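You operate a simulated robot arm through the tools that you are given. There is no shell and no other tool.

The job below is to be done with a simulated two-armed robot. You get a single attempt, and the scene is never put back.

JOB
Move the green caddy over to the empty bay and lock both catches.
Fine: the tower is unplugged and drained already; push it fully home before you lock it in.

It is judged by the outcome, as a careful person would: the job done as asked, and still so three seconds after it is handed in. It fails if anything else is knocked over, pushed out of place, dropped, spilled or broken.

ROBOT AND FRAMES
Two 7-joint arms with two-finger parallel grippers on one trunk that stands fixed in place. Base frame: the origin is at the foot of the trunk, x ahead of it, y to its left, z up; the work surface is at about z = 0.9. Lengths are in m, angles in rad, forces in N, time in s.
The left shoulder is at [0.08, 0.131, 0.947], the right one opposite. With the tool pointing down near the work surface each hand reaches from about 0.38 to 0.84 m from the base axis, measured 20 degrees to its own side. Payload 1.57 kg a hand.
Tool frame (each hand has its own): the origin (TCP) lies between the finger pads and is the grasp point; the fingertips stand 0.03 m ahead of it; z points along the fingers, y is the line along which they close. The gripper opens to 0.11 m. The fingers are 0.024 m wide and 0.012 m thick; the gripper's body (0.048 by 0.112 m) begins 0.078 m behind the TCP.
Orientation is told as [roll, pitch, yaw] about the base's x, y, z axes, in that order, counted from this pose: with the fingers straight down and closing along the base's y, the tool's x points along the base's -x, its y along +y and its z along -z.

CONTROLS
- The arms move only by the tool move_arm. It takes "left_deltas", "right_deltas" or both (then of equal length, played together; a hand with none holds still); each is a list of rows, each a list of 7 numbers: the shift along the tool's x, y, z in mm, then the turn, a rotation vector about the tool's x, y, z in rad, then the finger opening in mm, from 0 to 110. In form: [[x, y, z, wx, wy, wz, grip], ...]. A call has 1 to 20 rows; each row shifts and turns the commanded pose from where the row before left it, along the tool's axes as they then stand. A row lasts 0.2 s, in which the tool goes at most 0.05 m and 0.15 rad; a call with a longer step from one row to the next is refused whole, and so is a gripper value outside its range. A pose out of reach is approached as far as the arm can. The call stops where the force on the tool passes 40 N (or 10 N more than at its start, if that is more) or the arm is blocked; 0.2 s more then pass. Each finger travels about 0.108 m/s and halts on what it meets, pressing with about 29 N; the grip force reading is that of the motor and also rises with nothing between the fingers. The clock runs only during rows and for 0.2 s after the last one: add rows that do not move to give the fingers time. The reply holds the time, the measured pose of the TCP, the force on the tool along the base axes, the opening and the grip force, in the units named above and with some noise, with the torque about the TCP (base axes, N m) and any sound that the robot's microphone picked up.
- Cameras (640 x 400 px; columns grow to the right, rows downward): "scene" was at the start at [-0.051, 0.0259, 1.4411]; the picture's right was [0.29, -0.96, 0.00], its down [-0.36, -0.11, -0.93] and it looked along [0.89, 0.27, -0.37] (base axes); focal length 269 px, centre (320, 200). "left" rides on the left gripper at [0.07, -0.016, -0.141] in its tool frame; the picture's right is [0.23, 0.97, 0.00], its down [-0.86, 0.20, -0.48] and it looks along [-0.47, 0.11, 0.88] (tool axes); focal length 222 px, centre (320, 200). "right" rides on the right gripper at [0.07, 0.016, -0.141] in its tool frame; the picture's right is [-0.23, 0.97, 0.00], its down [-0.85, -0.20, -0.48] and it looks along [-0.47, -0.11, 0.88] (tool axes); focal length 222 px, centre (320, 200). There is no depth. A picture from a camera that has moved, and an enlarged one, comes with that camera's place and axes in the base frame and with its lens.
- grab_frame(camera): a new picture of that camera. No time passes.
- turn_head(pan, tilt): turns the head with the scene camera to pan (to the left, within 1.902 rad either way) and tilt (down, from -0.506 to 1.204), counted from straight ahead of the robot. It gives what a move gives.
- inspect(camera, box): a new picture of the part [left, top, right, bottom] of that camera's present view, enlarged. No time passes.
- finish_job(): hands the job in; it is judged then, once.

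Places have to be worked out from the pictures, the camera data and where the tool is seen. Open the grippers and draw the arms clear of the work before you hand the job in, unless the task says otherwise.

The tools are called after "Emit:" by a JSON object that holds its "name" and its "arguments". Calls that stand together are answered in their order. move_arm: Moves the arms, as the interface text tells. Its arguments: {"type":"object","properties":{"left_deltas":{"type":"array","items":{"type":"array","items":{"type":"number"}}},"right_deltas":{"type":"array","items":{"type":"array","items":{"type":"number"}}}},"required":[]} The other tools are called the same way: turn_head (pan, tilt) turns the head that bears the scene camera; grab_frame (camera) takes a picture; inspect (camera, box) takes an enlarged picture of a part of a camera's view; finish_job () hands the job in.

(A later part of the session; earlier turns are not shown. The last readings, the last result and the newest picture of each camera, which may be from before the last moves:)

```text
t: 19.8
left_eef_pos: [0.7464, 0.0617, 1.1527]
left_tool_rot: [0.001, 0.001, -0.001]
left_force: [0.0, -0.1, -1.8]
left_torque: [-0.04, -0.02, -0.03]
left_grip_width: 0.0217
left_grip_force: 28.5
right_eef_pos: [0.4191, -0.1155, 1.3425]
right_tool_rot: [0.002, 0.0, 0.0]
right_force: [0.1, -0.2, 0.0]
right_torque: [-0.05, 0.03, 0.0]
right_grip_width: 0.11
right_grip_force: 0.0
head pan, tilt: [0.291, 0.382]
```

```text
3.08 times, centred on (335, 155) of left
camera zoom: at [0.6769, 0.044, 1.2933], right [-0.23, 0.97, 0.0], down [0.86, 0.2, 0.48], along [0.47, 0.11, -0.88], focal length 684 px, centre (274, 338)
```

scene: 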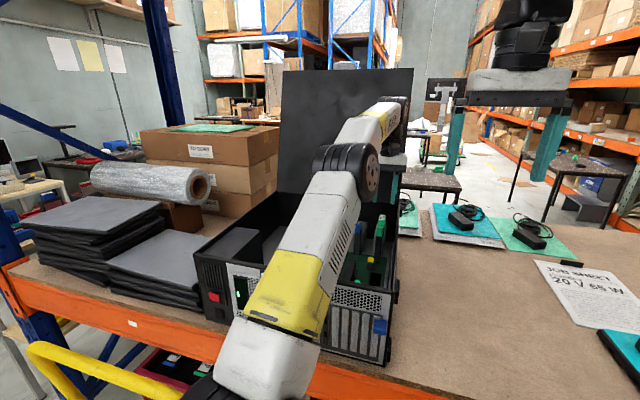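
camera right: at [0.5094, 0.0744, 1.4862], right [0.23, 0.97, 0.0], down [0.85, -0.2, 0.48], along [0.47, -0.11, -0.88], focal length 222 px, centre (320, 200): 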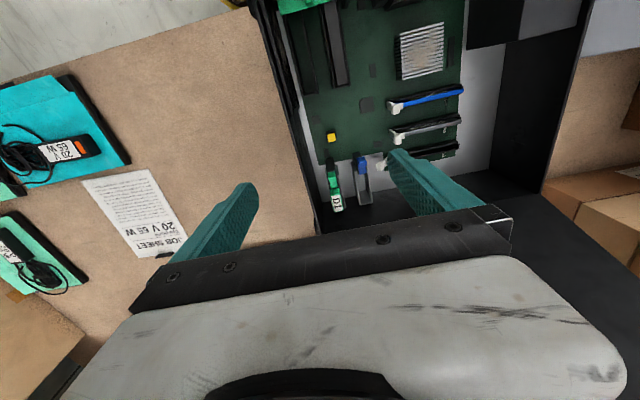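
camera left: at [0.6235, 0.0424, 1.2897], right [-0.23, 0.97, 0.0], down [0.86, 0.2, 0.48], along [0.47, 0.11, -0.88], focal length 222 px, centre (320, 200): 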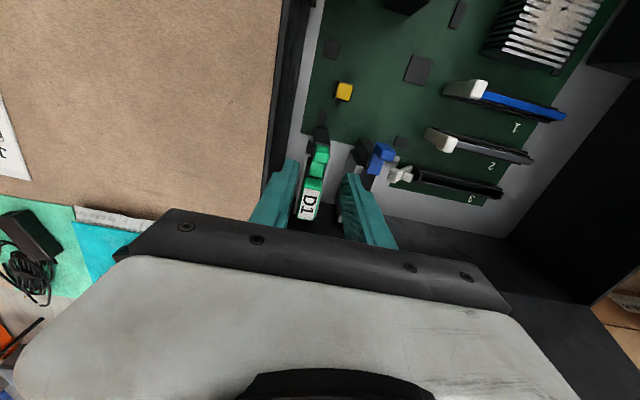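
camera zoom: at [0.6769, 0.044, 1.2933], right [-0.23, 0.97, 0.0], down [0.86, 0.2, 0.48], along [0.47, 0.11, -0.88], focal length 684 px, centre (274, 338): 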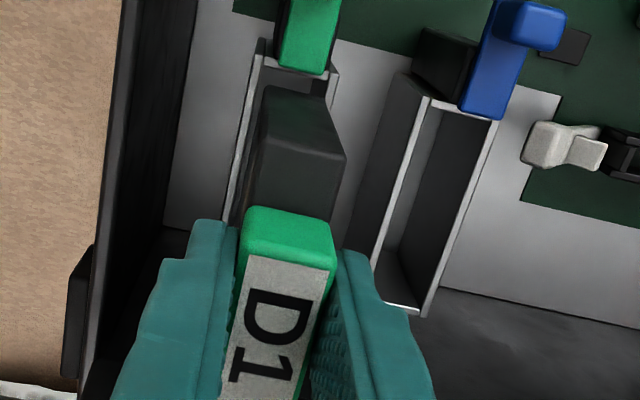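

The caddy body is now mostly out. I zoom in tightly to see whether its bottom edge is clear of the bay plates.

Emit:
{"name": "inspect", "arguments": {"camera": "scene", "box": [380, 195, 425, 240]}}

Emit:
{"name": "inspect", "arguments": {"camera": "scene", "box": [365, 210, 405, 245]}}

Emit:
{"name": "inspect", "arguments": {"camera": "left", "box": [305, 100, 365, 165]}}

```text
8.89 times, centred on (402, 218) of scene
camera zoom: at [-0.0508, 0.0258, 1.4411], right [0.29, -0.96, 0.0], down [-0.36, -0.11, -0.93], along [0.89, 0.27, -0.37], focal length 2390 px, centre (-413, 44)
```

zoom: 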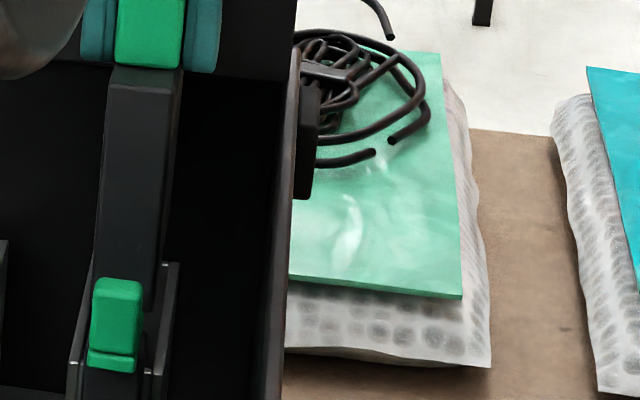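

```text
11.43 times, centred on (385, 228) of scene
camera zoom: at [-0.0508, 0.0258, 1.4411], right [0.29, -0.96, 0.0], down [-0.36, -0.11, -0.93], along [0.89, 0.27, -0.37], focal length 3073 px, centre (-423, -114)
```

zoom: 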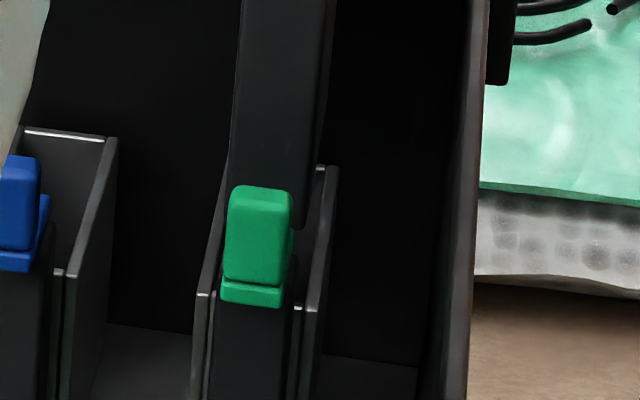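

```text
6.15 times, centred on (335, 132) of left
camera zoom: at [0.6769, 0.044, 1.2933], right [-0.23, 0.97, 0.0], down [0.86, 0.2, 0.48], along [0.47, 0.11, -0.88], focal length 1367 px, centre (228, 615)
```

zoom: 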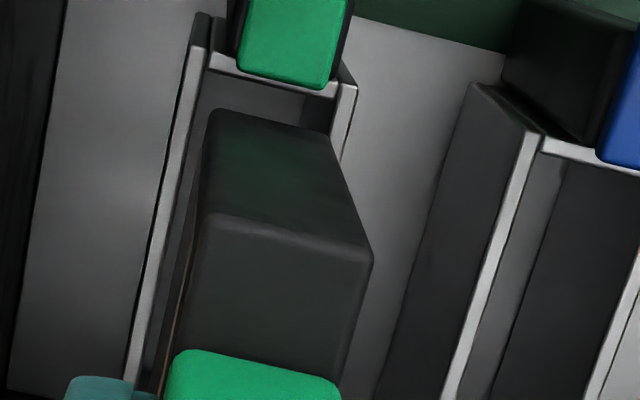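

The caddy's bottom is at z≈1.043, some 20 mm above the plates (1.023). Since camera and caddy move together, after shifting +65 mm in y the blue bay should appear just where the green bay appears now; I move across and compare.

Emit:
{"name": "move_arm", "arguments": {"left_deltas": [[0, 10, 0, 0, 0, 0, 10], [0, 13, 0, 0, 0, 0, 10], [0, 14, 0, 0, 0, 0, 10], [0, 14, 0, 0, 0, 0, 10], [0, 14, 0, 0, 0, 0, 10], [0, 0, 0, 0, 0, 0, 10], [0, 0, 0, 0, 0, 0, 10]]}}

Emit:
{"name": "inspect", "arguments": {"camera": "left", "box": [305, 100, 365, 165]}}

Emit:
{"name": "inspect", "arguments": {"camera": "left", "box": [265, 90, 405, 220]}}

Emit:
{"name": "grab_frame", "arguments": {"camera": "scene"}}

```text
t: 21.4
left_eef_pos: [0.7452, 0.1254, 1.1529]
left_tool_rot: [0.0, -0.001, 0.0]
left_force: [0.0, 0.0, -1.3]
left_torque: [-0.02, 0.0, 0.01]
left_grip_width: 0.0219
left_grip_force: 28.8
right_eef_pos: [0.4184, -0.1151, 1.3421]
right_tool_rot: [0.002, 0.0, 0.0]
right_force: [-0.9, -0.6, 0.1]
right_torque: [0.01, 0.0, 0.01]
right_grip_width: 0.11
right_grip_force: 0.1
head pan, tilt: [0.291, 0.382]
```

```text
6.15 times, centred on (335, 132) of left
camera zoom: at [0.6769, 0.1093, 1.2931], right [-0.23, 0.97, 0.0], down [0.86, 0.2, 0.48], along [0.47, 0.11, -0.88], focal length 1367 px, centre (228, 615)
```

zoom: 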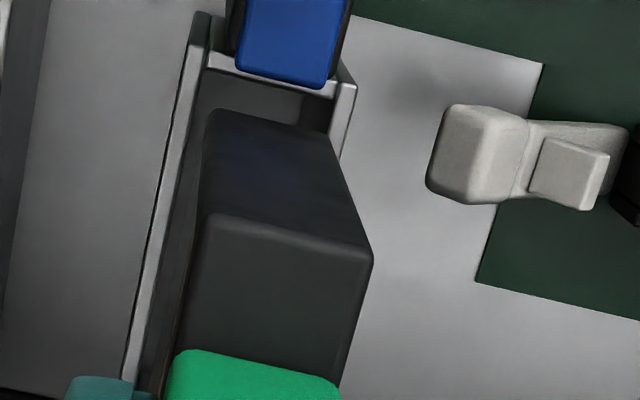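

```text
3.08 times, centred on (335, 155) of left
camera zoom: at [0.6769, 0.1093, 1.2931], right [-0.23, 0.97, 0.0], down [0.86, 0.2, 0.48], along [0.47, 0.11, -0.88], focal length 684 px, centre (274, 338)
```

zoom: 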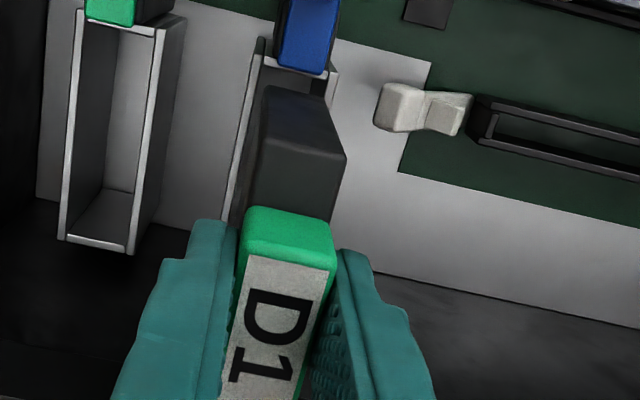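

```text
taken
```

scene: 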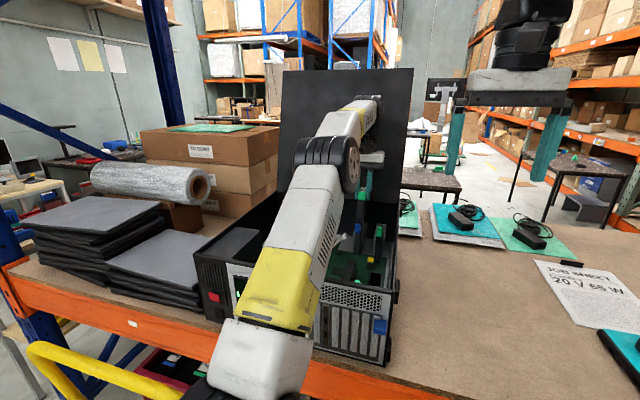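

The blue bay now appears at the same pixels as the green bay did (within ~0.4 mm), so the caddy is aligned. I lower it slowly into the blue bay, watching the forces.

Emit:
{"name": "move_arm", "arguments": {"left_deltas": [[0, 0, 8, 0, 0, 0, 10], [0, 0, 8, 0, 0, 0, 10], [0, 0, 5, 0, 0, 0, 10], [0, 0, 5, 0, 0, 0, 10], [0, 0, 5, 0, 0, 0, 10], [0, 0, 5, 0, 0, 0, 10], [0, 0, 0, 0, 0, 0, 10]]}}

Emit:
{"name": "inspect", "arguments": {"camera": "left", "box": [265, 90, 405, 220]}}

```text
t: 23.0
left_eef_pos: [0.7468, 0.1255, 1.1177]
left_tool_rot: [0.001, 0.0, 0.001]
left_force: [-0.9, 1.1, -2.0]
left_torque: [0.01, 0.0, 0.02]
left_grip_width: 0.0219
left_grip_force: 28.9
right_eef_pos: [0.4195, -0.1157, 1.3418]
right_tool_rot: [0.0, 0.001, 0.0]
right_force: [0.4, 0.6, 0.6]
right_torque: [-0.01, -0.02, -0.02]
right_grip_width: 0.1103
right_grip_force: 0.1
head pan, tilt: [0.291, 0.382]
```

```text
3.08 times, centred on (335, 155) of left
camera zoom: at [0.6772, 0.1091, 1.2578], right [-0.23, 0.97, 0.0], down [0.86, 0.2, 0.48], along [0.47, 0.11, -0.88], focal length 684 px, centre (274, 338)
```

zoom: 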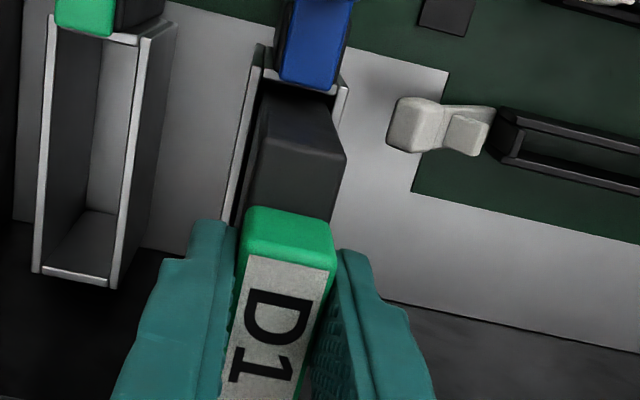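

The caddy has entered the bay with no resistance (bottom now about z=1.008). I keep lowering, slower near the end.

Emit:
{"name": "move_arm", "arguments": {"left_deltas": [[0, 0, 8, 0, 0, 0, 10], [0, 0, 8, 0, 0, 0, 10], [0, 0, 8, 0, 0, 0, 10], [0, 0, 8, 0, 0, 0, 10], [0, 0, 5, 0, 0, 0, 10], [0, 0, 4, 0, 0, 0, 10], [0, 0, 3, 0, 0, 0, 10], [0, 0, 0, 0, 0, 0, 10]]}}

Emit:
{"name": "inspect", "arguments": {"camera": "left", "box": [265, 90, 405, 220]}}

```text
t: 24.8
left_eef_pos: [0.747, 0.125, 1.0721]
left_tool_rot: [-0.001, 0.0, -0.001]
left_force: [0.1, 0.1, -2.5]
left_torque: [0.02, 0.04, -0.01]
left_grip_width: 0.0217
left_grip_force: 28.7
right_eef_pos: [0.4188, -0.1147, 1.3433]
right_tool_rot: [0.002, -0.001, 0.001]
right_force: [-0.3, 0.2, 0.6]
right_torque: [0.0, 0.0, 0.0]
right_grip_width: 0.1101
right_grip_force: 0.1
head pan, tilt: [0.291, 0.382]
```

```text
3.08 times, centred on (335, 155) of left
camera zoom: at [0.6775, 0.1089, 1.213], right [-0.23, 0.97, 0.0], down [0.86, 0.2, 0.48], along [0.47, 0.11, -0.88], focal length 684 px, centre (274, 338)
```

zoom: 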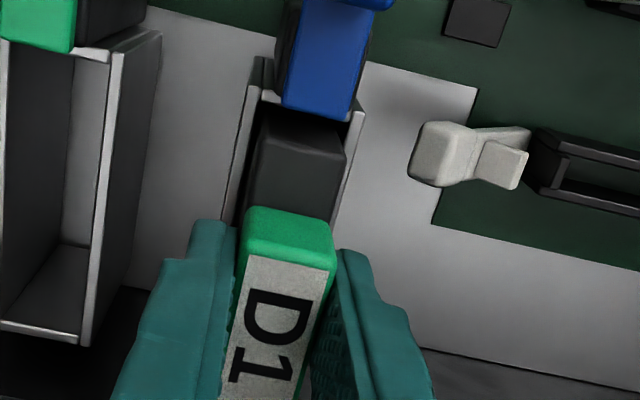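

About 7 mm above the home level seen before. I go on 2 mm per step until it bottoms.

Emit:
{"name": "move_arm", "arguments": {"left_deltas": [[0, 0, 2, 0, 0, 0, 10], [0, 0, 2, 0, 0, 0, 10], [0, 0, 2, 0, 0, 0, 10], [0, 0, 1, 0, 0, 0, 10], [0, 0, 0, 0, 0, 0, 10]]}}

```text
t: 26.0
left_eef_pos: [0.747, 0.1249, 1.065]
left_tool_rot: [-0.001, -0.001, 0.001]
left_force: [0.4, 0.7, -0.2]
left_torque: [0.01, 0.03, -0.04]
left_grip_width: 0.0219
left_grip_force: 29.1
right_eef_pos: [0.4196, -0.1156, 1.3436]
right_tool_rot: [0.003, 0.0, 0.001]
right_force: [-0.1, 0.0, -0.5]
right_torque: [0.0, 0.01, 0.02]
right_grip_width: 0.11
right_grip_force: 0.1
head pan, tilt: [0.291, 0.382]
```

The weight has just come off the hand, so it's touching something. I press on down in 1 mm steps to push it fully home.

Emit:
{"name": "move_arm", "arguments": {"left_deltas": [[0, 0, 1, 0, 0, 0, 10], [0, 0, 1, 0, 0, 0, 10], [0, 0, 1, 0, 0, 0, 10], [0, 0, 0, 0, 0, 0, 10]]}}

Emit:
{"name": "inspect", "arguments": {"camera": "left", "box": [265, 90, 405, 220]}}

Emit:
{"name": "inspect", "arguments": {"camera": "scene", "box": [345, 200, 400, 260]}}

```text
t: 27.0
left_eef_pos: [0.7461, 0.1248, 1.0654]
left_tool_rot: [-0.001, -0.005, 0.001]
left_force: [2.2, 2.0, 29.8]
left_torque: [0.22, 0.83, -0.08]
left_grip_width: 0.0216
left_grip_force: 28.9
right_eef_pos: [0.4181, -0.1161, 1.3432]
right_tool_rot: [0.0, -0.003, -0.001]
right_force: [0.1, -0.7, 0.0]
right_torque: [-0.01, -0.02, 0.0]
right_grip_width: 0.1101
right_grip_force: 0.1
head pan, tilt: [0.291, 0.382]
```

```text
3.08 times, centred on (335, 155) of left
camera zoom: at [0.6764, 0.1086, 1.206], right [-0.23, 0.97, 0.0], down [0.85, 0.2, 0.48], along [0.47, 0.11, -0.88], focal length 684 px, centre (274, 338)
```

zoom: 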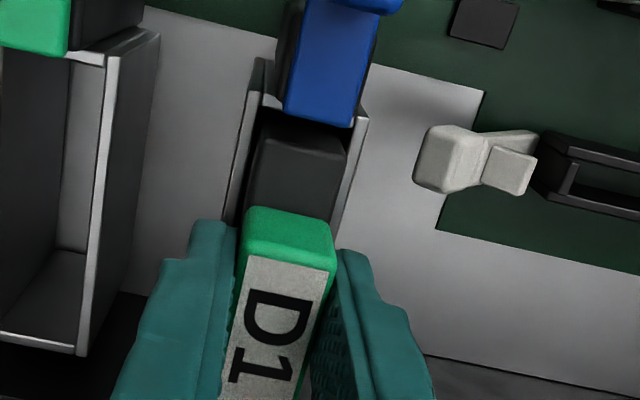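

```text
6.67 times, centred on (372, 230) of scene
camera zoom: at [-0.0518, 0.0258, 1.4411], right [0.29, -0.96, 0.0], down [-0.36, -0.11, -0.93], along [0.89, 0.27, -0.37], focal length 1793 px, centre (-30, 0)
```

zoom: 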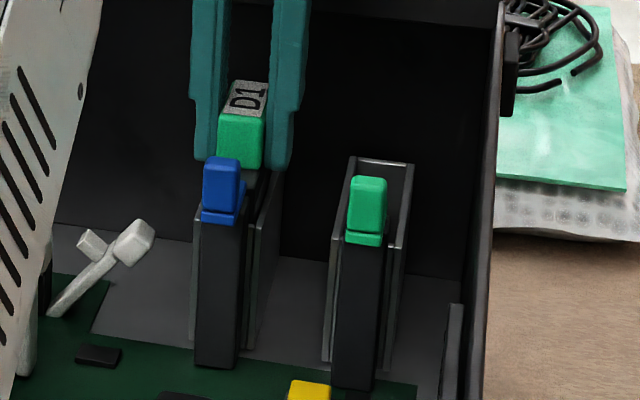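

At z≈1.065 (the same level as when it sat home in the green bay) the force rose to 30 N with no further travel, so it is seated. I ease off, open, and rise to check the seating by eye.

Emit:
{"name": "move_arm", "arguments": {"left_deltas": [[0, 0, -2, 0, 0, 0, 10], [0, 0, -1, 0, 0, 0, 10], [0, 0, 0, 0, 0, 0, 25], [0, 0, 0, 0, 0, 0, 42], [0, 0, 0, 0, 0, 0, 42], [0, 0, -20, 0, 0, 0, 42], [0, 0, -30, 0, 0, 0, 42], [0, 0, -20, 0, 0, 0, 42]]}}

Emit:
{"name": "inspect", "arguments": {"camera": "scene", "box": [345, 200, 400, 260]}}

Emit:
{"name": "inspect", "arguments": {"camera": "left", "box": [265, 90, 405, 220]}}

```text
t: 28.8
left_eef_pos: [0.7456, 0.1241, 1.1352]
left_tool_rot: [0.0, 0.001, 0.0]
left_force: [0.4, 0.3, -0.3]
left_torque: [0.0, 0.01, -0.04]
left_grip_width: 0.0421
left_grip_force: 0.0
right_eef_pos: [0.4186, -0.115, 1.3425]
right_tool_rot: [0.001, 0.002, -0.001]
right_force: [-0.3, 0.1, 0.3]
right_torque: [0.01, 0.02, -0.01]
right_grip_width: 0.1101
right_grip_force: 0.0
head pan, tilt: [0.291, 0.382]
```

```text
6.67 times, centred on (372, 230) of scene
camera zoom: at [-0.0508, 0.0259, 1.4411], right [0.29, -0.96, 0.0], down [-0.36, -0.11, -0.93], along [0.89, 0.27, -0.37], focal length 1793 px, centre (-30, 0)
```

zoom: 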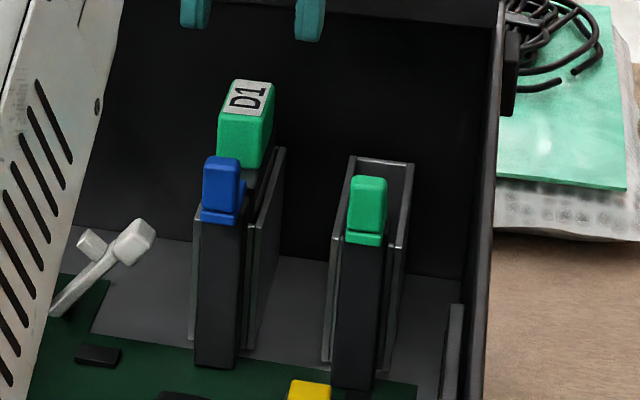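

```text
3.08 times, centred on (335, 155) of left
camera zoom: at [0.6773, 0.1083, 1.2761], right [-0.23, 0.97, 0.0], down [0.86, 0.2, 0.48], along [0.47, 0.11, -0.88], focal length 684 px, centre (274, 338)
```

zoom: 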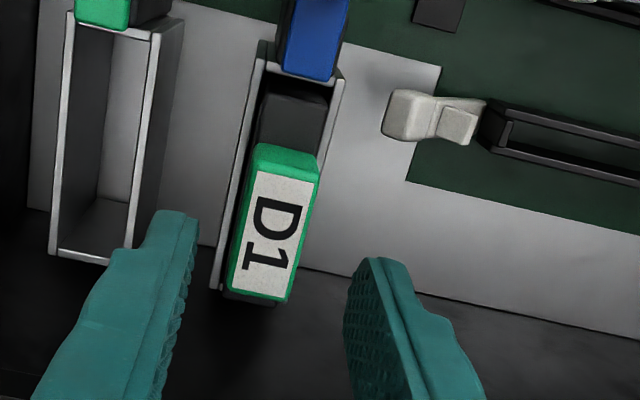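

The handle top computes to z≈1.071 in both the old and new bay, so it's seated to within ~1 mm. As asked I make sure it is fully home by pressing on the handle's top with closed fingertips.

Emit:
{"name": "move_arm", "arguments": {"left_deltas": [[0, 0, 0, 0, 0, 0, 20], [0, 0, 0, 0, 0, 0, 2], [0, 0, 0, 0, 0, 0, 0], [0, 0, 15, 0, 0, 0, 0], [0, 0, 10, 0, 0, 0, 0], [0, 0, 4, 0, 0, 0, 0], [0, 0, 0, 0, 0, 0, 0]]}}

Emit:
{"name": "move_arm", "arguments": {"left_deltas": [[0, 0, 1, 0, 0, 0, 0], [0, 0, 1, 0, 0, 0, 0], [0, 0, 1, 0, 0, 0, 0], [0, 0, 1, 0, 0, 0, 0], [0, 0, 1, 0, 0, 0, 0], [0, 0, 1, 0, 0, 0, 0]]}}

```text
t: 30.4
left_eef_pos: [0.7459, 0.1249, 1.1056]
left_tool_rot: [0.0, 0.0, -0.001]
left_force: [-0.7, -0.7, 0.1]
left_torque: [-0.01, 0.0, -0.04]
left_grip_width: 0.0
left_grip_force: 21.0
right_eef_pos: [0.4198, -0.1155, 1.3418]
right_tool_rot: [0.002, 0.001, 0.0]
right_force: [-0.4, -0.5, -0.2]
right_torque: [-0.03, 0.0, 0.02]
right_grip_width: 0.1099
right_grip_force: 0.0
head pan, tilt: [0.291, 0.382]
```

```text
t: 31.8
left_eef_pos: [0.747, 0.1251, 1.0995]
left_tool_rot: [0.0, 0.001, 0.0]
left_force: [-0.3, -0.1, -0.4]
left_torque: [-0.01, -0.03, -0.02]
left_grip_width: 0.0001
left_grip_force: 21.3
right_eef_pos: [0.4193, -0.1155, 1.342]
right_tool_rot: [0.001, -0.001, 0.0]
right_force: [-0.3, 0.1, -0.5]
right_torque: [-0.01, -0.01, 0.01]
right_grip_width: 0.1097
right_grip_force: 0.0
head pan, tilt: [0.291, 0.382]
```

No contact yet at tip z≈1.0695; the handle top is a little lower than estimated. I go on in 1 mm steps.

Emit:
{"name": "move_arm", "arguments": {"left_deltas": [[0, 0, 1, 0, 0, 0, 0], [0, 0, 1, 0, 0, 0, 0], [0, 0, 1, 0, 0, 0, 0], [0, 0, 1, 0, 0, 0, 0]]}}

Emit:
{"name": "inspect", "arguments": {"camera": "scene", "box": [345, 200, 400, 260]}}

```text
t: 32.8
left_eef_pos: [0.7464, 0.1251, 1.0972]
left_tool_rot: [0.0, -0.001, -0.001]
left_force: [-3.5, 0.7, 7.1]
left_torque: [0.03, 0.16, 0.02]
left_grip_width: 0.0001
left_grip_force: 21.8
right_eef_pos: [0.4181, -0.1156, 1.3427]
right_tool_rot: [0.001, -0.003, 0.0]
right_force: [-0.2, 0.0, -0.9]
right_torque: [0.0, -0.04, 0.02]
right_grip_width: 0.1101
right_grip_force: 0.1
head pan, tilt: [0.291, 0.382]
```

```text
6.67 times, centred on (372, 230) of scene
camera zoom: at [-0.0513, 0.0258, 1.4411], right [0.29, -0.96, 0.0], down [-0.36, -0.11, -0.93], along [0.89, 0.27, -0.37], focal length 1793 px, centre (-30, 0)
```

zoom: 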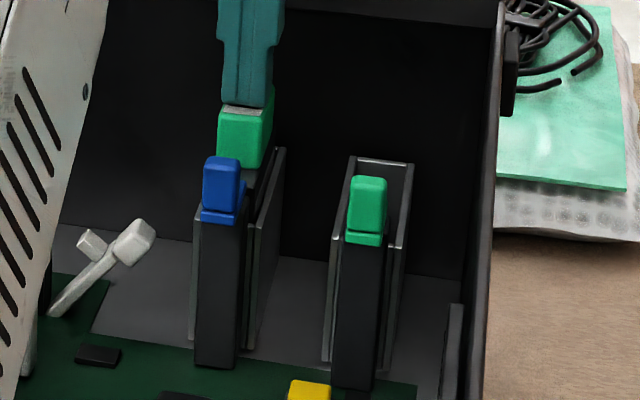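

Contact now, 7 N, with the handle top at about z=1.067. I press 2.5 mm more of command to reach roughly 30 N and see whether it moves.

Emit:
{"name": "move_arm", "arguments": {"left_deltas": [[0, 0, 1, 0, 0, 0, 0], [0, 0, 1, 0, 0, 0, 0], [0, 0, 0.7, 0, 0, 0, 0], [0, 0, 0, 0, 0, 0, 0]]}}

```text
t: 33.8
left_eef_pos: [0.7456, 0.1252, 1.0982]
left_tool_rot: [-0.001, -0.008, 0.001]
left_force: [-2.9, -0.3, 40.4]
left_torque: [-0.03, 0.42, -0.01]
left_grip_width: 0.0
left_grip_force: 21.5
right_eef_pos: [0.4173, -0.1153, 1.3432]
right_tool_rot: [0.001, -0.001, 0.0]
right_force: [0.0, -0.8, 0.0]
right_torque: [-0.01, 0.02, -0.04]
right_grip_width: 0.1097
right_grip_force: 0.1
head pan, tilt: [0.291, 0.382]
```

At 40 N the caddy does not move at all: it is fully home. I rise, go back to above the blue knob (≈0.673, 0.126) and open to 36 mm.

Emit:
{"name": "move_arm", "arguments": {"left_deltas": [[0, 0, -5, 0, 0, 0, 0], [0, 0, -25, 0, 0, 0, 0], [0, 0, -25, 0, 0, 0, 20], [25, 0, 0, 0, 0, 0, 36], [25, 0, 0, 0, 0, 0, 36], [24, 0, 0, 0, 0, 0, 36], [0, 0, 0, 0, 0, 0, 36]]}}

Emit:
{"name": "inspect", "arguments": {"camera": "left", "box": [265, 90, 405, 220]}}

Emit:
{"name": "inspect", "arguments": {"camera": "scene", "box": [335, 190, 400, 260]}}

```text
t: 35.4
left_eef_pos: [0.6721, 0.1245, 1.1478]
left_tool_rot: [0.0, 0.001, -0.001]
left_force: [-0.1, -0.3, 0.3]
left_torque: [0.01, 0.02, -0.02]
left_grip_width: 0.0357
left_grip_force: 0.0
right_eef_pos: [0.4186, -0.1148, 1.3417]
right_tool_rot: [0.0, 0.0, 0.001]
right_force: [0.2, 1.1, 0.4]
right_torque: [0.0, -0.05, -0.03]
right_grip_width: 0.11
right_grip_force: 0.2
head pan, tilt: [0.291, 0.382]
```

```text
3.08 times, centred on (335, 155) of left
camera zoom: at [0.6033, 0.109, 1.2897], right [-0.23, 0.97, 0.0], down [0.86, 0.2, 0.48], along [0.47, 0.11, -0.88], focal length 684 px, centre (274, 338)
```

zoom: 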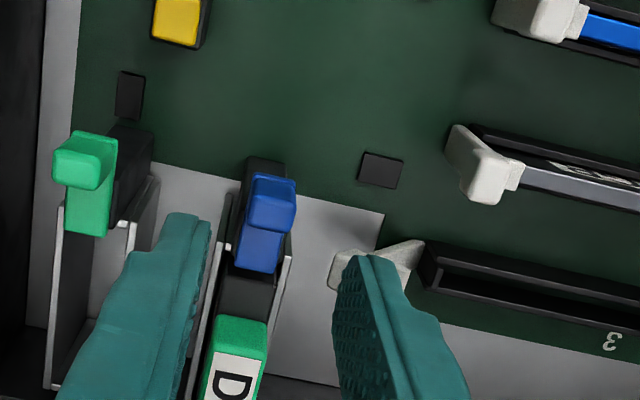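

```text
5.71 times, centred on (368, 225) of scene
camera zoom: at [-0.0509, 0.0258, 1.4411], right [0.29, -0.96, 0.0], down [-0.36, -0.11, -0.93], along [0.89, 0.27, -0.37], focal length 1537 px, centre (49, 57)
```

zoom: 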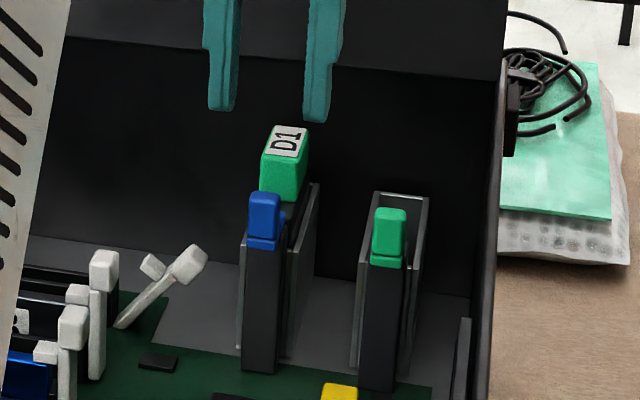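

The blue knob appears just where the green did when the hand was centred on it. The tilted white memory lever (≈0.714, 0.168, z 1.006) is well outside and below the finger path. I lower 64 mm around the blue knob.

Emit:
{"name": "move_arm", "arguments": {"left_deltas": [[0, 0, 20, 0, 0, 0, 36], [0, 0, 20, 0, 0, 0, 36], [0, 0, 14, 0, 0, 0, 36], [0, 0, 10, 0, 0, 0, 36], [0, 0, 0, 0, 0, 0, 36]]}}

Emit:
{"name": "inspect", "arguments": {"camera": "left", "box": [265, 110, 405, 240]}}

Emit:
{"name": "inspect", "arguments": {"camera": "scene", "box": [335, 190, 400, 260]}}

```text
t: 36.6
left_eef_pos: [0.6729, 0.1257, 1.0858]
left_tool_rot: [0.001, -0.001, 0.0]
left_force: [0.5, -0.5, 0.1]
left_torque: [-0.02, -0.01, -0.02]
left_grip_width: 0.0359
left_grip_force: 0.1
right_eef_pos: [0.4199, -0.1154, 1.3429]
right_tool_rot: [0.003, 0.001, -0.001]
right_force: [-0.7, 0.4, -0.4]
right_torque: [-0.01, 0.0, 0.01]
right_grip_width: 0.11
right_grip_force: 0.1
head pan, tilt: [0.291, 0.382]
```

```text
3.08 times, centred on (335, 175) of left
camera zoom: at [0.6038, 0.1096, 1.2265], right [-0.23, 0.97, 0.0], down [0.86, 0.2, 0.48], along [0.47, 0.11, -0.88], focal length 684 px, centre (274, 277)
```

zoom: 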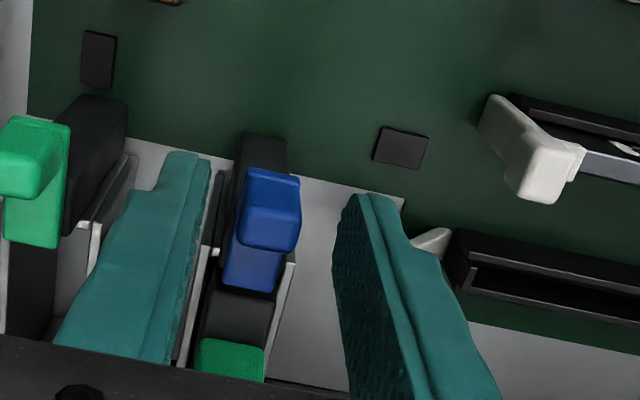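

```text
5.71 times, centred on (368, 225) of scene
camera zoom: at [-0.0509, 0.0258, 1.4411], right [0.29, -0.96, 0.0], down [-0.36, -0.11, -0.93], along [0.89, 0.27, -0.37], focal length 1537 px, centre (49, 57)
```

zoom: 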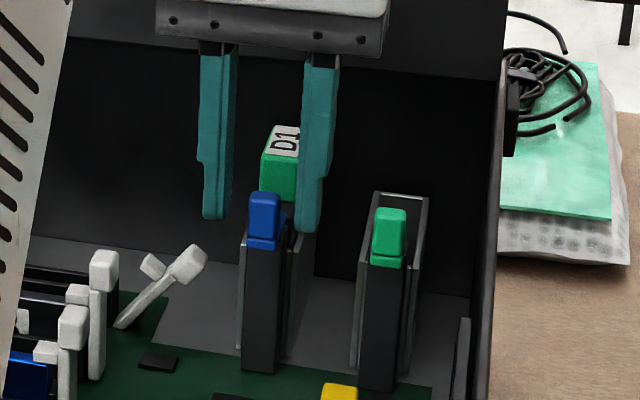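

The fingers straddle the blue knob evenly. I close on it.

Emit:
{"name": "move_arm", "arguments": {"left_deltas": [[0, 0, 0, 0, 0, 0, 24], [0, 0, 0, 0, 0, 0, 12], [0, 0, 0, 0, 0, 0, 8], [0, 0, 0, 0, 0, 0, 8]]}}

```text
t: 37.6
left_eef_pos: [0.6732, 0.1259, 1.0854]
left_tool_rot: [0.0, 0.0, -0.003]
left_force: [-0.6, -5.3, 0.5]
left_torque: [-0.1, -0.01, -0.01]
left_grip_width: 0.0145
left_grip_force: 29.2
right_eef_pos: [0.4191, -0.1163, 1.3425]
right_tool_rot: [0.001, -0.001, 0.0]
right_force: [1.0, -0.8, -0.7]
right_torque: [-0.02, 0.02, 0.0]
right_grip_width: 0.11
right_grip_force: 0.0
head pan, tilt: [0.291, 0.382]
```

Gripped at 14.5 mm with little side load. I slide the blue catch forward (+x), 3 mm at a time, over the caddy.

Emit:
{"name": "move_arm", "arguments": {"left_deltas": [[-3, -0.5, 0, 0, 0, 0, 8], [-3, 0, 0, 0, 0, 0, 8], [-3, 0, 0, 0, 0, 0, 8]]}}

Emit:
{"name": "move_arm", "arguments": {"left_deltas": [[-3, 0, 0, 0, 0, 0, 8], [-3, 0, 0, 0, 0, 0, 8], [-2, 0, 0, 0, 0, 0, 8], [-1, 0, 0, 0, 0, 0, 8], [0, 0, 0, 0, 0, 0, 8]]}}

Emit:
{"name": "inspect", "arguments": {"camera": "left", "box": [265, 110, 405, 240]}}

Emit:
{"name": "inspect", "arguments": {"camera": "scene", "box": [335, 190, 400, 260]}}

```text
t: 38.4
left_eef_pos: [0.6811, 0.1249, 1.0856]
left_tool_rot: [-0.001, -0.001, 0.0]
left_force: [-0.2, -2.4, 2.7]
left_torque: [-0.05, 0.42, 0.01]
left_grip_width: 0.0147
left_grip_force: 28.8
right_eef_pos: [0.4197, -0.1157, 1.3431]
right_tool_rot: [0.003, 0.0, -0.001]
right_force: [1.3, -0.2, -0.4]
right_torque: [-0.03, -0.02, 0.03]
right_grip_width: 0.1099
right_grip_force: 0.0
head pan, tilt: [0.291, 0.382]
```

```text
t: 39.6
left_eef_pos: [0.6923, 0.1248, 1.0857]
left_tool_rot: [0.001, -0.001, 0.0]
left_force: [0.4, 1.3, 6.1]
left_torque: [-0.01, 0.04, 0.04]
left_grip_width: 0.0145
left_grip_force: 28.7
right_eef_pos: [0.4186, -0.1157, 1.3427]
right_tool_rot: [0.002, 0.0, 0.0]
right_force: [0.2, -0.1, 0.1]
right_torque: [0.03, 0.04, 0.01]
right_grip_width: 0.1101
right_grip_force: 0.0
head pan, tilt: [0.291, 0.382]
```

```text
3.08 times, centred on (335, 175) of left
camera zoom: at [0.6216, 0.1085, 1.2265], right [-0.23, 0.97, 0.0], down [0.85, 0.2, 0.48], along [0.47, 0.11, -0.88], focal length 684 px, centre (274, 277)
```

zoom: 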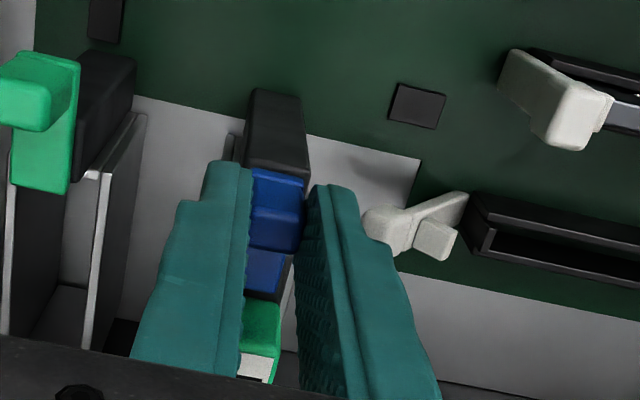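

```text
5.71 times, centred on (368, 225) of scene
camera zoom: at [-0.0511, 0.0258, 1.4411], right [0.29, -0.96, 0.0], down [-0.36, -0.11, -0.93], along [0.89, 0.27, -0.37], focal length 1537 px, centre (49, 57)
```

zoom: 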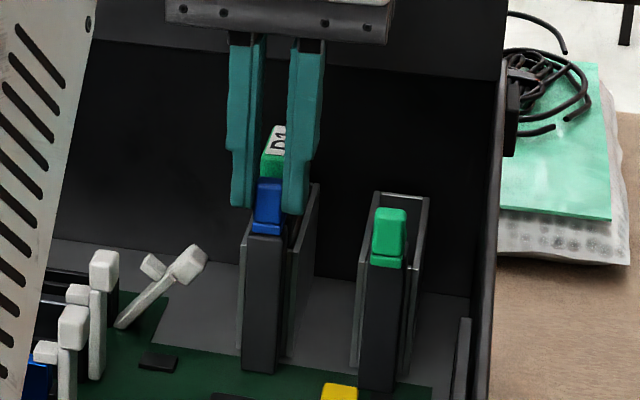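

The blue catch slid ~18 mm; its arm now lies over the caddy right up to the handle. I press on 1 mm at a time to feel its end stop.

Emit:
{"name": "move_arm", "arguments": {"left_deltas": [[-1, 0, -0.5, 0, 0, 0, 8], [0, 0, 0, 0, 0, 0, 8]]}}

Emit:
{"name": "move_arm", "arguments": {"left_deltas": [[-1, 0, 0, 0, 0, 0, 8], [0, 0, 0, 0, 0, 0, 8]]}}

```text
t: 40.2
left_eef_pos: [0.6915, 0.1241, 1.0853]
left_tool_rot: [0.0, 0.002, 0.001]
left_force: [-2.8, 1.4, 4.9]
left_torque: [0.06, 0.01, 0.02]
left_grip_width: 0.0148
left_grip_force: 29.4
right_eef_pos: [0.4188, -0.1141, 1.3425]
right_tool_rot: [0.003, -0.002, 0.0]
right_force: [-0.1, 0.3, 0.0]
right_torque: [-0.02, 0.0, 0.0]
right_grip_width: 0.1098
right_grip_force: 0.1
head pan, tilt: [0.291, 0.382]
```

```text
t: 40.8
left_eef_pos: [0.6913, 0.1248, 1.0852]
left_tool_rot: [0.001, 0.002, 0.0]
left_force: [-6.6, 1.7, 6.1]
left_torque: [0.03, 0.35, -0.04]
left_grip_width: 0.0149
left_grip_force: 29.0
right_eef_pos: [0.4177, -0.1149, 1.3441]
right_tool_rot: [0.001, -0.002, 0.0]
right_force: [0.1, -0.5, 0.6]
right_torque: [0.01, -0.01, -0.01]
right_grip_width: 0.1099
right_grip_force: 0.1
head pan, tilt: [0.291, 0.382]
```

The knob no longer advances while the force builds to ~7 N — end of travel. One more small press to be sure it's fully locked, then relieve, release and rise.

Emit:
{"name": "move_arm", "arguments": {"left_deltas": [[-1, 0, 0, 0, 0, 0, 8], [-0.5, 0, 0, 0, 0, 0, 8], [0, 0, 0, 0, 0, 0, 8]]}}

Emit:
{"name": "move_arm", "arguments": {"left_deltas": [[2, 0, 0, 0, 0, 0, 8], [1, 0, 0, 0, 0, 0, 20], [0, 0, 0, 0, 0, 0, 36], [0, 0, 0, 0, 0, 0, 36], [0, 0, -20, 0, 0, 0, 36], [0, 0, -25, 0, 0, 0, 36], [0, 0, -20, 0, 0, 0, 36]]}}

Emit:
{"name": "inspect", "arguments": {"camera": "left", "box": [265, 90, 405, 220]}}

Emit:
{"name": "inspect", "arguments": {"camera": "scene", "box": [345, 200, 400, 260]}}

```text
t: 41.6
left_eef_pos: [0.693, 0.1238, 1.086]
left_tool_rot: [0.0, 0.003, 0.0]
left_force: [-14.2, 1.8, 1.2]
left_torque: [0.03, 0.55, 0.0]
left_grip_width: 0.0148
left_grip_force: 28.9
right_eef_pos: [0.4173, -0.1154, 1.3429]
right_tool_rot: [0.001, -0.003, 0.0]
right_force: [-1.3, 0.1, -0.2]
right_torque: [0.02, 0.03, 0.0]
right_grip_width: 0.11
right_grip_force: 0.0
head pan, tilt: [0.291, 0.382]
```

```text
t: 43.2
left_eef_pos: [0.6914, 0.1242, 1.1512]
left_tool_rot: [0.0, 0.0, -0.002]
left_force: [0.8, 0.1, -0.2]
left_torque: [0.03, 0.01, -0.01]
left_grip_width: 0.0361
left_grip_force: 0.0
right_eef_pos: [0.4187, -0.1155, 1.3433]
right_tool_rot: [0.001, -0.001, 0.0]
right_force: [-0.2, 0.5, 0.1]
right_torque: [0.0, 0.02, -0.02]
right_grip_width: 0.11
right_grip_force: 0.1
head pan, tilt: [0.291, 0.382]
```

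```text
3.08 times, centred on (335, 155) of left
camera zoom: at [0.6215, 0.1081, 1.2923], right [-0.23, 0.97, 0.0], down [0.86, 0.2, 0.48], along [0.47, 0.11, -0.88], focal length 684 px, centre (274, 338)
```

zoom: 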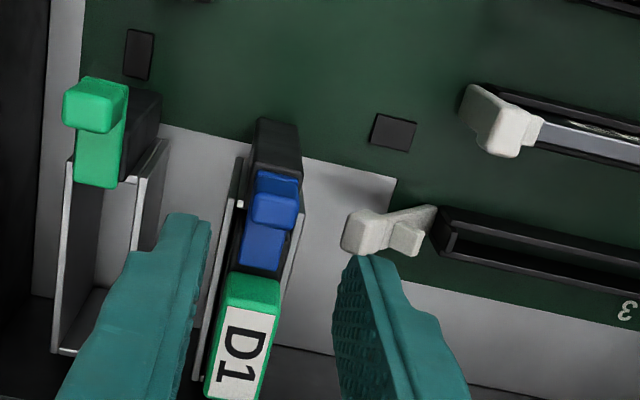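

```text
6.67 times, centred on (372, 230) of scene
camera zoom: at [-0.0508, 0.0259, 1.4411], right [0.29, -0.96, 0.0], down [-0.36, -0.11, -0.93], along [0.89, 0.27, -0.37], focal length 1793 px, centre (-30, 0)
```

zoom: 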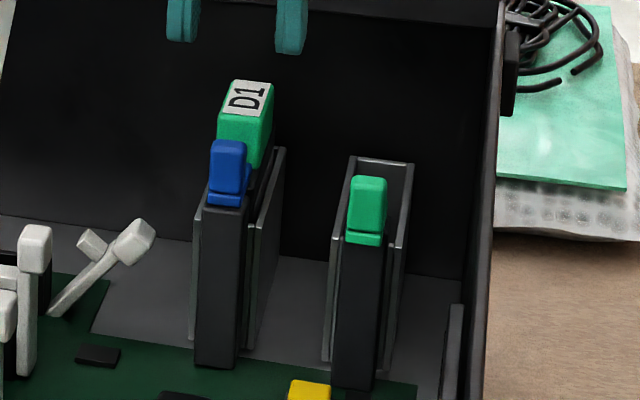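

The blue catch stays forward over the caddy. I zoom in tightly to check that its arm fully engages, comparing to how the green one originally sat.

Emit:
{"name": "inspect", "arguments": {"camera": "left", "box": [300, 120, 345, 185]}}

Emit:
{"name": "inspect", "arguments": {"camera": "scene", "box": [355, 205, 385, 235]}}

```text
6.15 times, centred on (322, 152) of left
camera zoom: at [0.6215, 0.1081, 1.2923], right [-0.23, 0.97, 0.0], down [0.86, 0.2, 0.48], along [0.47, 0.11, -0.88], focal length 1367 px, centre (305, 492)
```

zoom: 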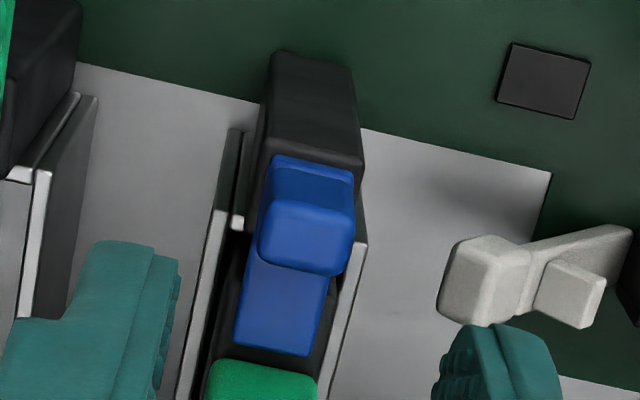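

```text
13.33 times, centred on (370, 220) of scene
camera zoom: at [-0.0508, 0.0259, 1.4411], right [0.29, -0.96, 0.0], down [-0.36, -0.11, -0.93], along [0.89, 0.27, -0.37], focal length 3585 px, centre (-347, -67)
```

zoom: 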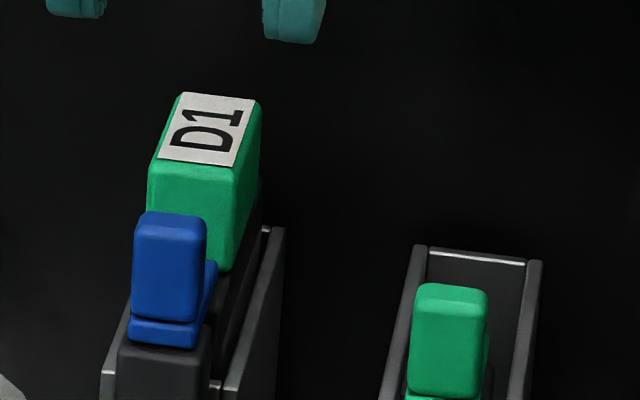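

The blue arm lies over the caddy's shoulder, tip at x≈0.7215 as the green one was when locked, and it was at its stop. Now I go over to the green knob (≈0.673, 0.061) at safe height.

Emit:
{"name": "move_arm", "arguments": {"left_deltas": [[6, -20, 0, 0, 0, 0, 36], [6, -22, 0, 0, 0, 0, 36], [6.4, -22.3, 0, 0, 0, 0, 36], [0, 0, 0, 0, 0, 0, 36], [0, 0, 0, 0, 0, 0, 36]]}}

Emit:
{"name": "inspect", "arguments": {"camera": "left", "box": [265, 90, 405, 220]}}

```text
t: 44.4
left_eef_pos: [0.6726, 0.0619, 1.1503]
left_tool_rot: [-0.001, -0.001, 0.0]
left_force: [0.4, 1.1, 0.3]
left_torque: [-0.01, -0.01, 0.04]
left_grip_width: 0.0358
left_grip_force: 0.0
right_eef_pos: [0.4191, -0.1145, 1.3434]
right_tool_rot: [0.003, 0.001, 0.0]
right_force: [0.2, 0.3, -0.7]
right_torque: [0.02, -0.03, 0.0]
right_grip_width: 0.1099
right_grip_force: 0.1
head pan, tilt: [0.291, 0.382]
```

```text
3.08 times, centred on (335, 155) of left
camera zoom: at [0.6032, 0.0445, 1.2911], right [-0.23, 0.97, 0.0], down [0.86, 0.2, 0.48], along [0.47, 0.11, -0.88], focal length 684 px, centre (274, 338)
```

zoom: 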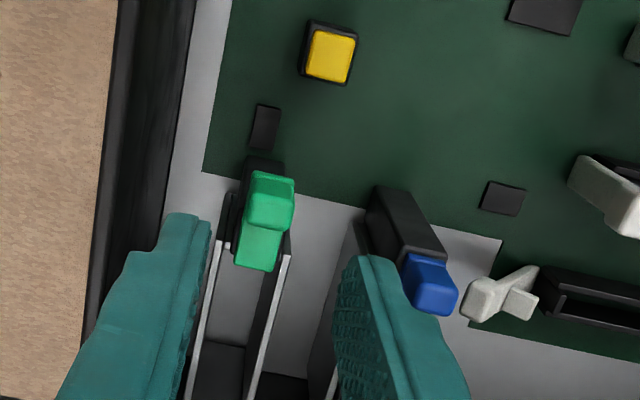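

The view is the same as when I released the green knob, so the hand is centred on it. I lower 65 mm and close on it.

Emit:
{"name": "move_arm", "arguments": {"left_deltas": [[0, 0, 20, 0, 0, 0, 36], [0, 0, 20, 0, 0, 0, 36], [0, 0, 15, 0, 0, 0, 36], [0, 0, 10, 0, 0, 0, 36], [0, 0, 0, 0, 0, 0, 36], [0, 0, 0, 0, 0, 0, 24], [0, 0, 0, 0, 0, 0, 12], [0, 0, 0, 0, 0, 0, 8], [0, 0, 0, 0, 0, 0, 8]]}}

Emit:
{"name": "inspect", "arguments": {"camera": "scene", "box": [345, 200, 400, 260]}}

```text
t: 46.4
left_eef_pos: [0.6714, 0.0604, 1.0859]
left_tool_rot: [0.0, 0.001, 0.0]
left_force: [-0.1, -0.8, 0.6]
left_torque: [-0.02, -0.03, -0.01]
left_grip_width: 0.0146
left_grip_force: 29.1
right_eef_pos: [0.4194, -0.1144, 1.343]
right_tool_rot: [0.001, 0.0, 0.0]
right_force: [-0.7, -0.5, 0.3]
right_torque: [0.02, 0.02, 0.0]
right_grip_width: 0.1098
right_grip_force: 0.0
head pan, tilt: [0.291, 0.382]
```

```text
6.67 times, centred on (372, 230) of scene
camera zoom: at [-0.0509, 0.0258, 1.4411], right [0.29, -0.96, 0.0], down [-0.36, -0.11, -0.93], along [0.89, 0.27, -0.37], focal length 1793 px, centre (-30, 0)
```

zoom: 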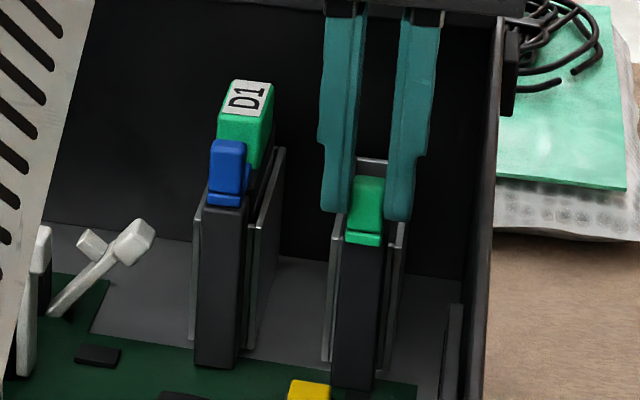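

The green knob is gripped with no side load. I slide it forward (+x) to its locked position and feel for the stop.

Emit:
{"name": "move_arm", "arguments": {"left_deltas": [[-3, 0, 0, 0, 0, 0, 8], [-3, 0, 0, 0, 0, 0, 8], [-3, 0, 0, 0, 0, 0, 8], [-3, 0, -0.3, 0, 0, 0, 8], [-3, 0, -0.3, 0, 0, 0, 8], [-2, 0, 0, 0, 0, 0, 8], [0, 0, 0, 0, 0, 0, 8]]}}

Emit:
{"name": "move_arm", "arguments": {"left_deltas": [[-1, 0, 0, 0, 0, 0, 8], [-1, 0, 0, 0, 0, 0, 8], [0, 0, 0, 0, 0, 0, 8]]}}

```text
t: 48.0
left_eef_pos: [0.691, 0.06, 1.0859]
left_tool_rot: [0.0, -0.001, -0.001]
left_force: [-0.1, -4.3, -0.1]
left_torque: [-0.08, -0.31, 0.0]
left_grip_width: 0.0147
left_grip_force: 29.1
right_eef_pos: [0.4178, -0.1166, 1.3423]
right_tool_rot: [0.002, 0.0, 0.0]
right_force: [0.5, -0.4, -1.0]
right_torque: [0.02, 0.03, -0.02]
right_grip_width: 0.1099
right_grip_force: 0.1
head pan, tilt: [0.291, 0.382]
```

```text
t: 48.8
left_eef_pos: [0.6921, 0.0597, 1.0862]
left_tool_rot: [0.002, 0.005, 0.001]
left_force: [-4.3, -4.4, 0.5]
left_torque: [-0.09, 0.23, 0.01]
left_grip_width: 0.0145
left_grip_force: 29.3
right_eef_pos: [0.4196, -0.1154, 1.3424]
right_tool_rot: [0.0, 0.0, 0.001]
right_force: [-0.2, 0.6, 0.4]
right_torque: [0.05, 0.02, -0.02]
right_grip_width: 0.11
right_grip_force: 0.2
head pan, tilt: [0.291, 0.382]
```

Resistance starts at ~0.692, as with the blue one. I press 1.5 mm further to confirm the stop.

Emit:
{"name": "move_arm", "arguments": {"left_deltas": [[-1, 0, 0, 0, 0, 0, 8], [-0.5, 0, 0, 0, 0, 0, 8], [0, 0, 0, 0, 0, 0, 8]]}}

Emit:
{"name": "inspect", "arguments": {"camera": "left", "box": [265, 90, 405, 220]}}

```text
t: 49.6
left_eef_pos: [0.6929, 0.0589, 1.0852]
left_tool_rot: [0.001, 0.004, -0.001]
left_force: [-12.3, -4.5, -0.6]
left_torque: [-0.15, 0.73, -0.01]
left_grip_width: 0.0148
left_grip_force: 28.5
right_eef_pos: [0.4188, -0.1149, 1.3422]
right_tool_rot: [0.003, -0.001, 0.0]
right_force: [-1.0, 0.1, -0.1]
right_torque: [-0.04, 0.0, -0.02]
right_grip_width: 0.1102
right_grip_force: 0.1
head pan, tilt: [0.291, 0.382]
```

```text
3.08 times, centred on (335, 155) of left
camera zoom: at [0.6237, 0.0436, 1.2272], right [-0.23, 0.97, 0.0], down [0.86, 0.2, 0.48], along [0.46, 0.11, -0.88], focal length 684 px, centre (274, 338)
```

zoom: 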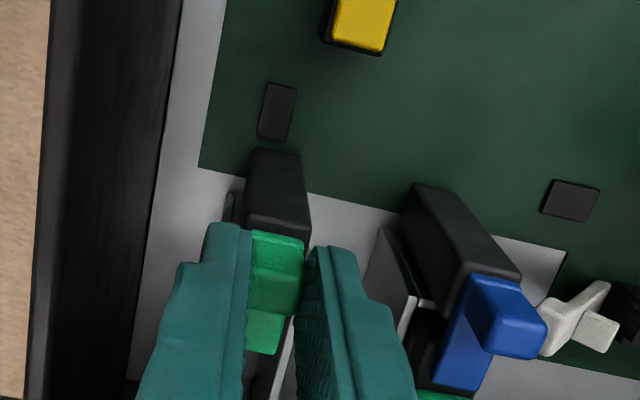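

The green catch is at its stop too (12 N, no more travel). I relieve the push, open, and rise well clear.

Emit:
{"name": "move_arm", "arguments": {"left_deltas": [[2, 0.5, 0, 0, 0, 0, 8], [0.8, 0, 0, 0, 0, 0, 20], [0, 0, 0, 0, 0, 0, 36], [0, 0, 0, 0, 0, 0, 36], [0, 0, -20, 0, 0, 0, 36], [0, 0, -25, 0, 0, 0, 36], [0, 0, -20, 0, 0, 0, 36]]}}

Emit:
{"name": "inspect", "arguments": {"camera": "left", "box": [265, 90, 405, 220]}}

Emit:
{"name": "inspect", "arguments": {"camera": "scene", "box": [345, 200, 400, 260]}}

```text
t: 51.2
left_eef_pos: [0.691, 0.0607, 1.1506]
left_tool_rot: [-0.002, 0.001, -0.002]
left_force: [0.6, -0.5, -0.4]
left_torque: [0.04, -0.01, 0.02]
left_grip_width: 0.0361
left_grip_force: 0.1
right_eef_pos: [0.4188, -0.1156, 1.3431]
right_tool_rot: [0.001, 0.0, 0.002]
right_force: [0.8, -0.5, -0.5]
right_torque: [-0.04, -0.01, -0.02]
right_grip_width: 0.1099
right_grip_force: 0.0
head pan, tilt: [0.291, 0.382]
```

```text
3.08 times, centred on (335, 155) of left
camera zoom: at [0.6223, 0.0444, 1.2921], right [-0.23, 0.97, 0.0], down [0.86, 0.2, 0.48], along [0.47, 0.11, -0.88], focal length 684 px, centre (274, 338)
```

zoom: 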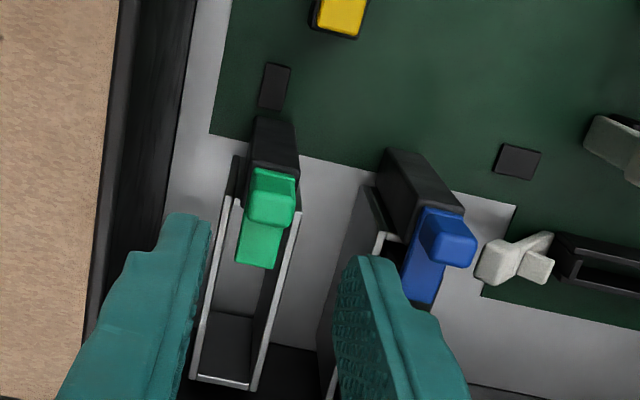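

```text
6.67 times, centred on (372, 230) of scene
camera zoom: at [-0.0508, 0.0258, 1.4411], right [0.29, -0.96, 0.0], down [-0.36, -0.11, -0.93], along [0.89, 0.27, -0.37], focal length 1793 px, centre (-30, 0)
```

zoom: 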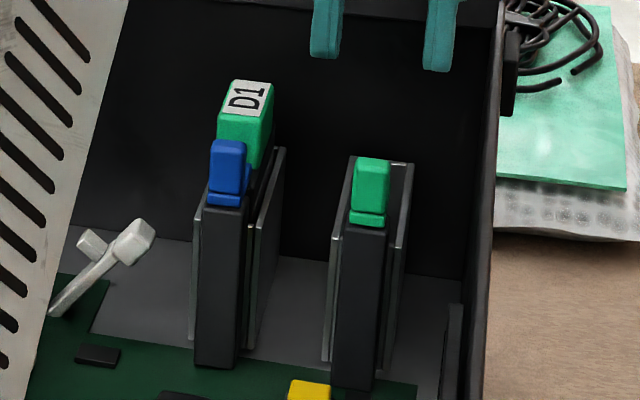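

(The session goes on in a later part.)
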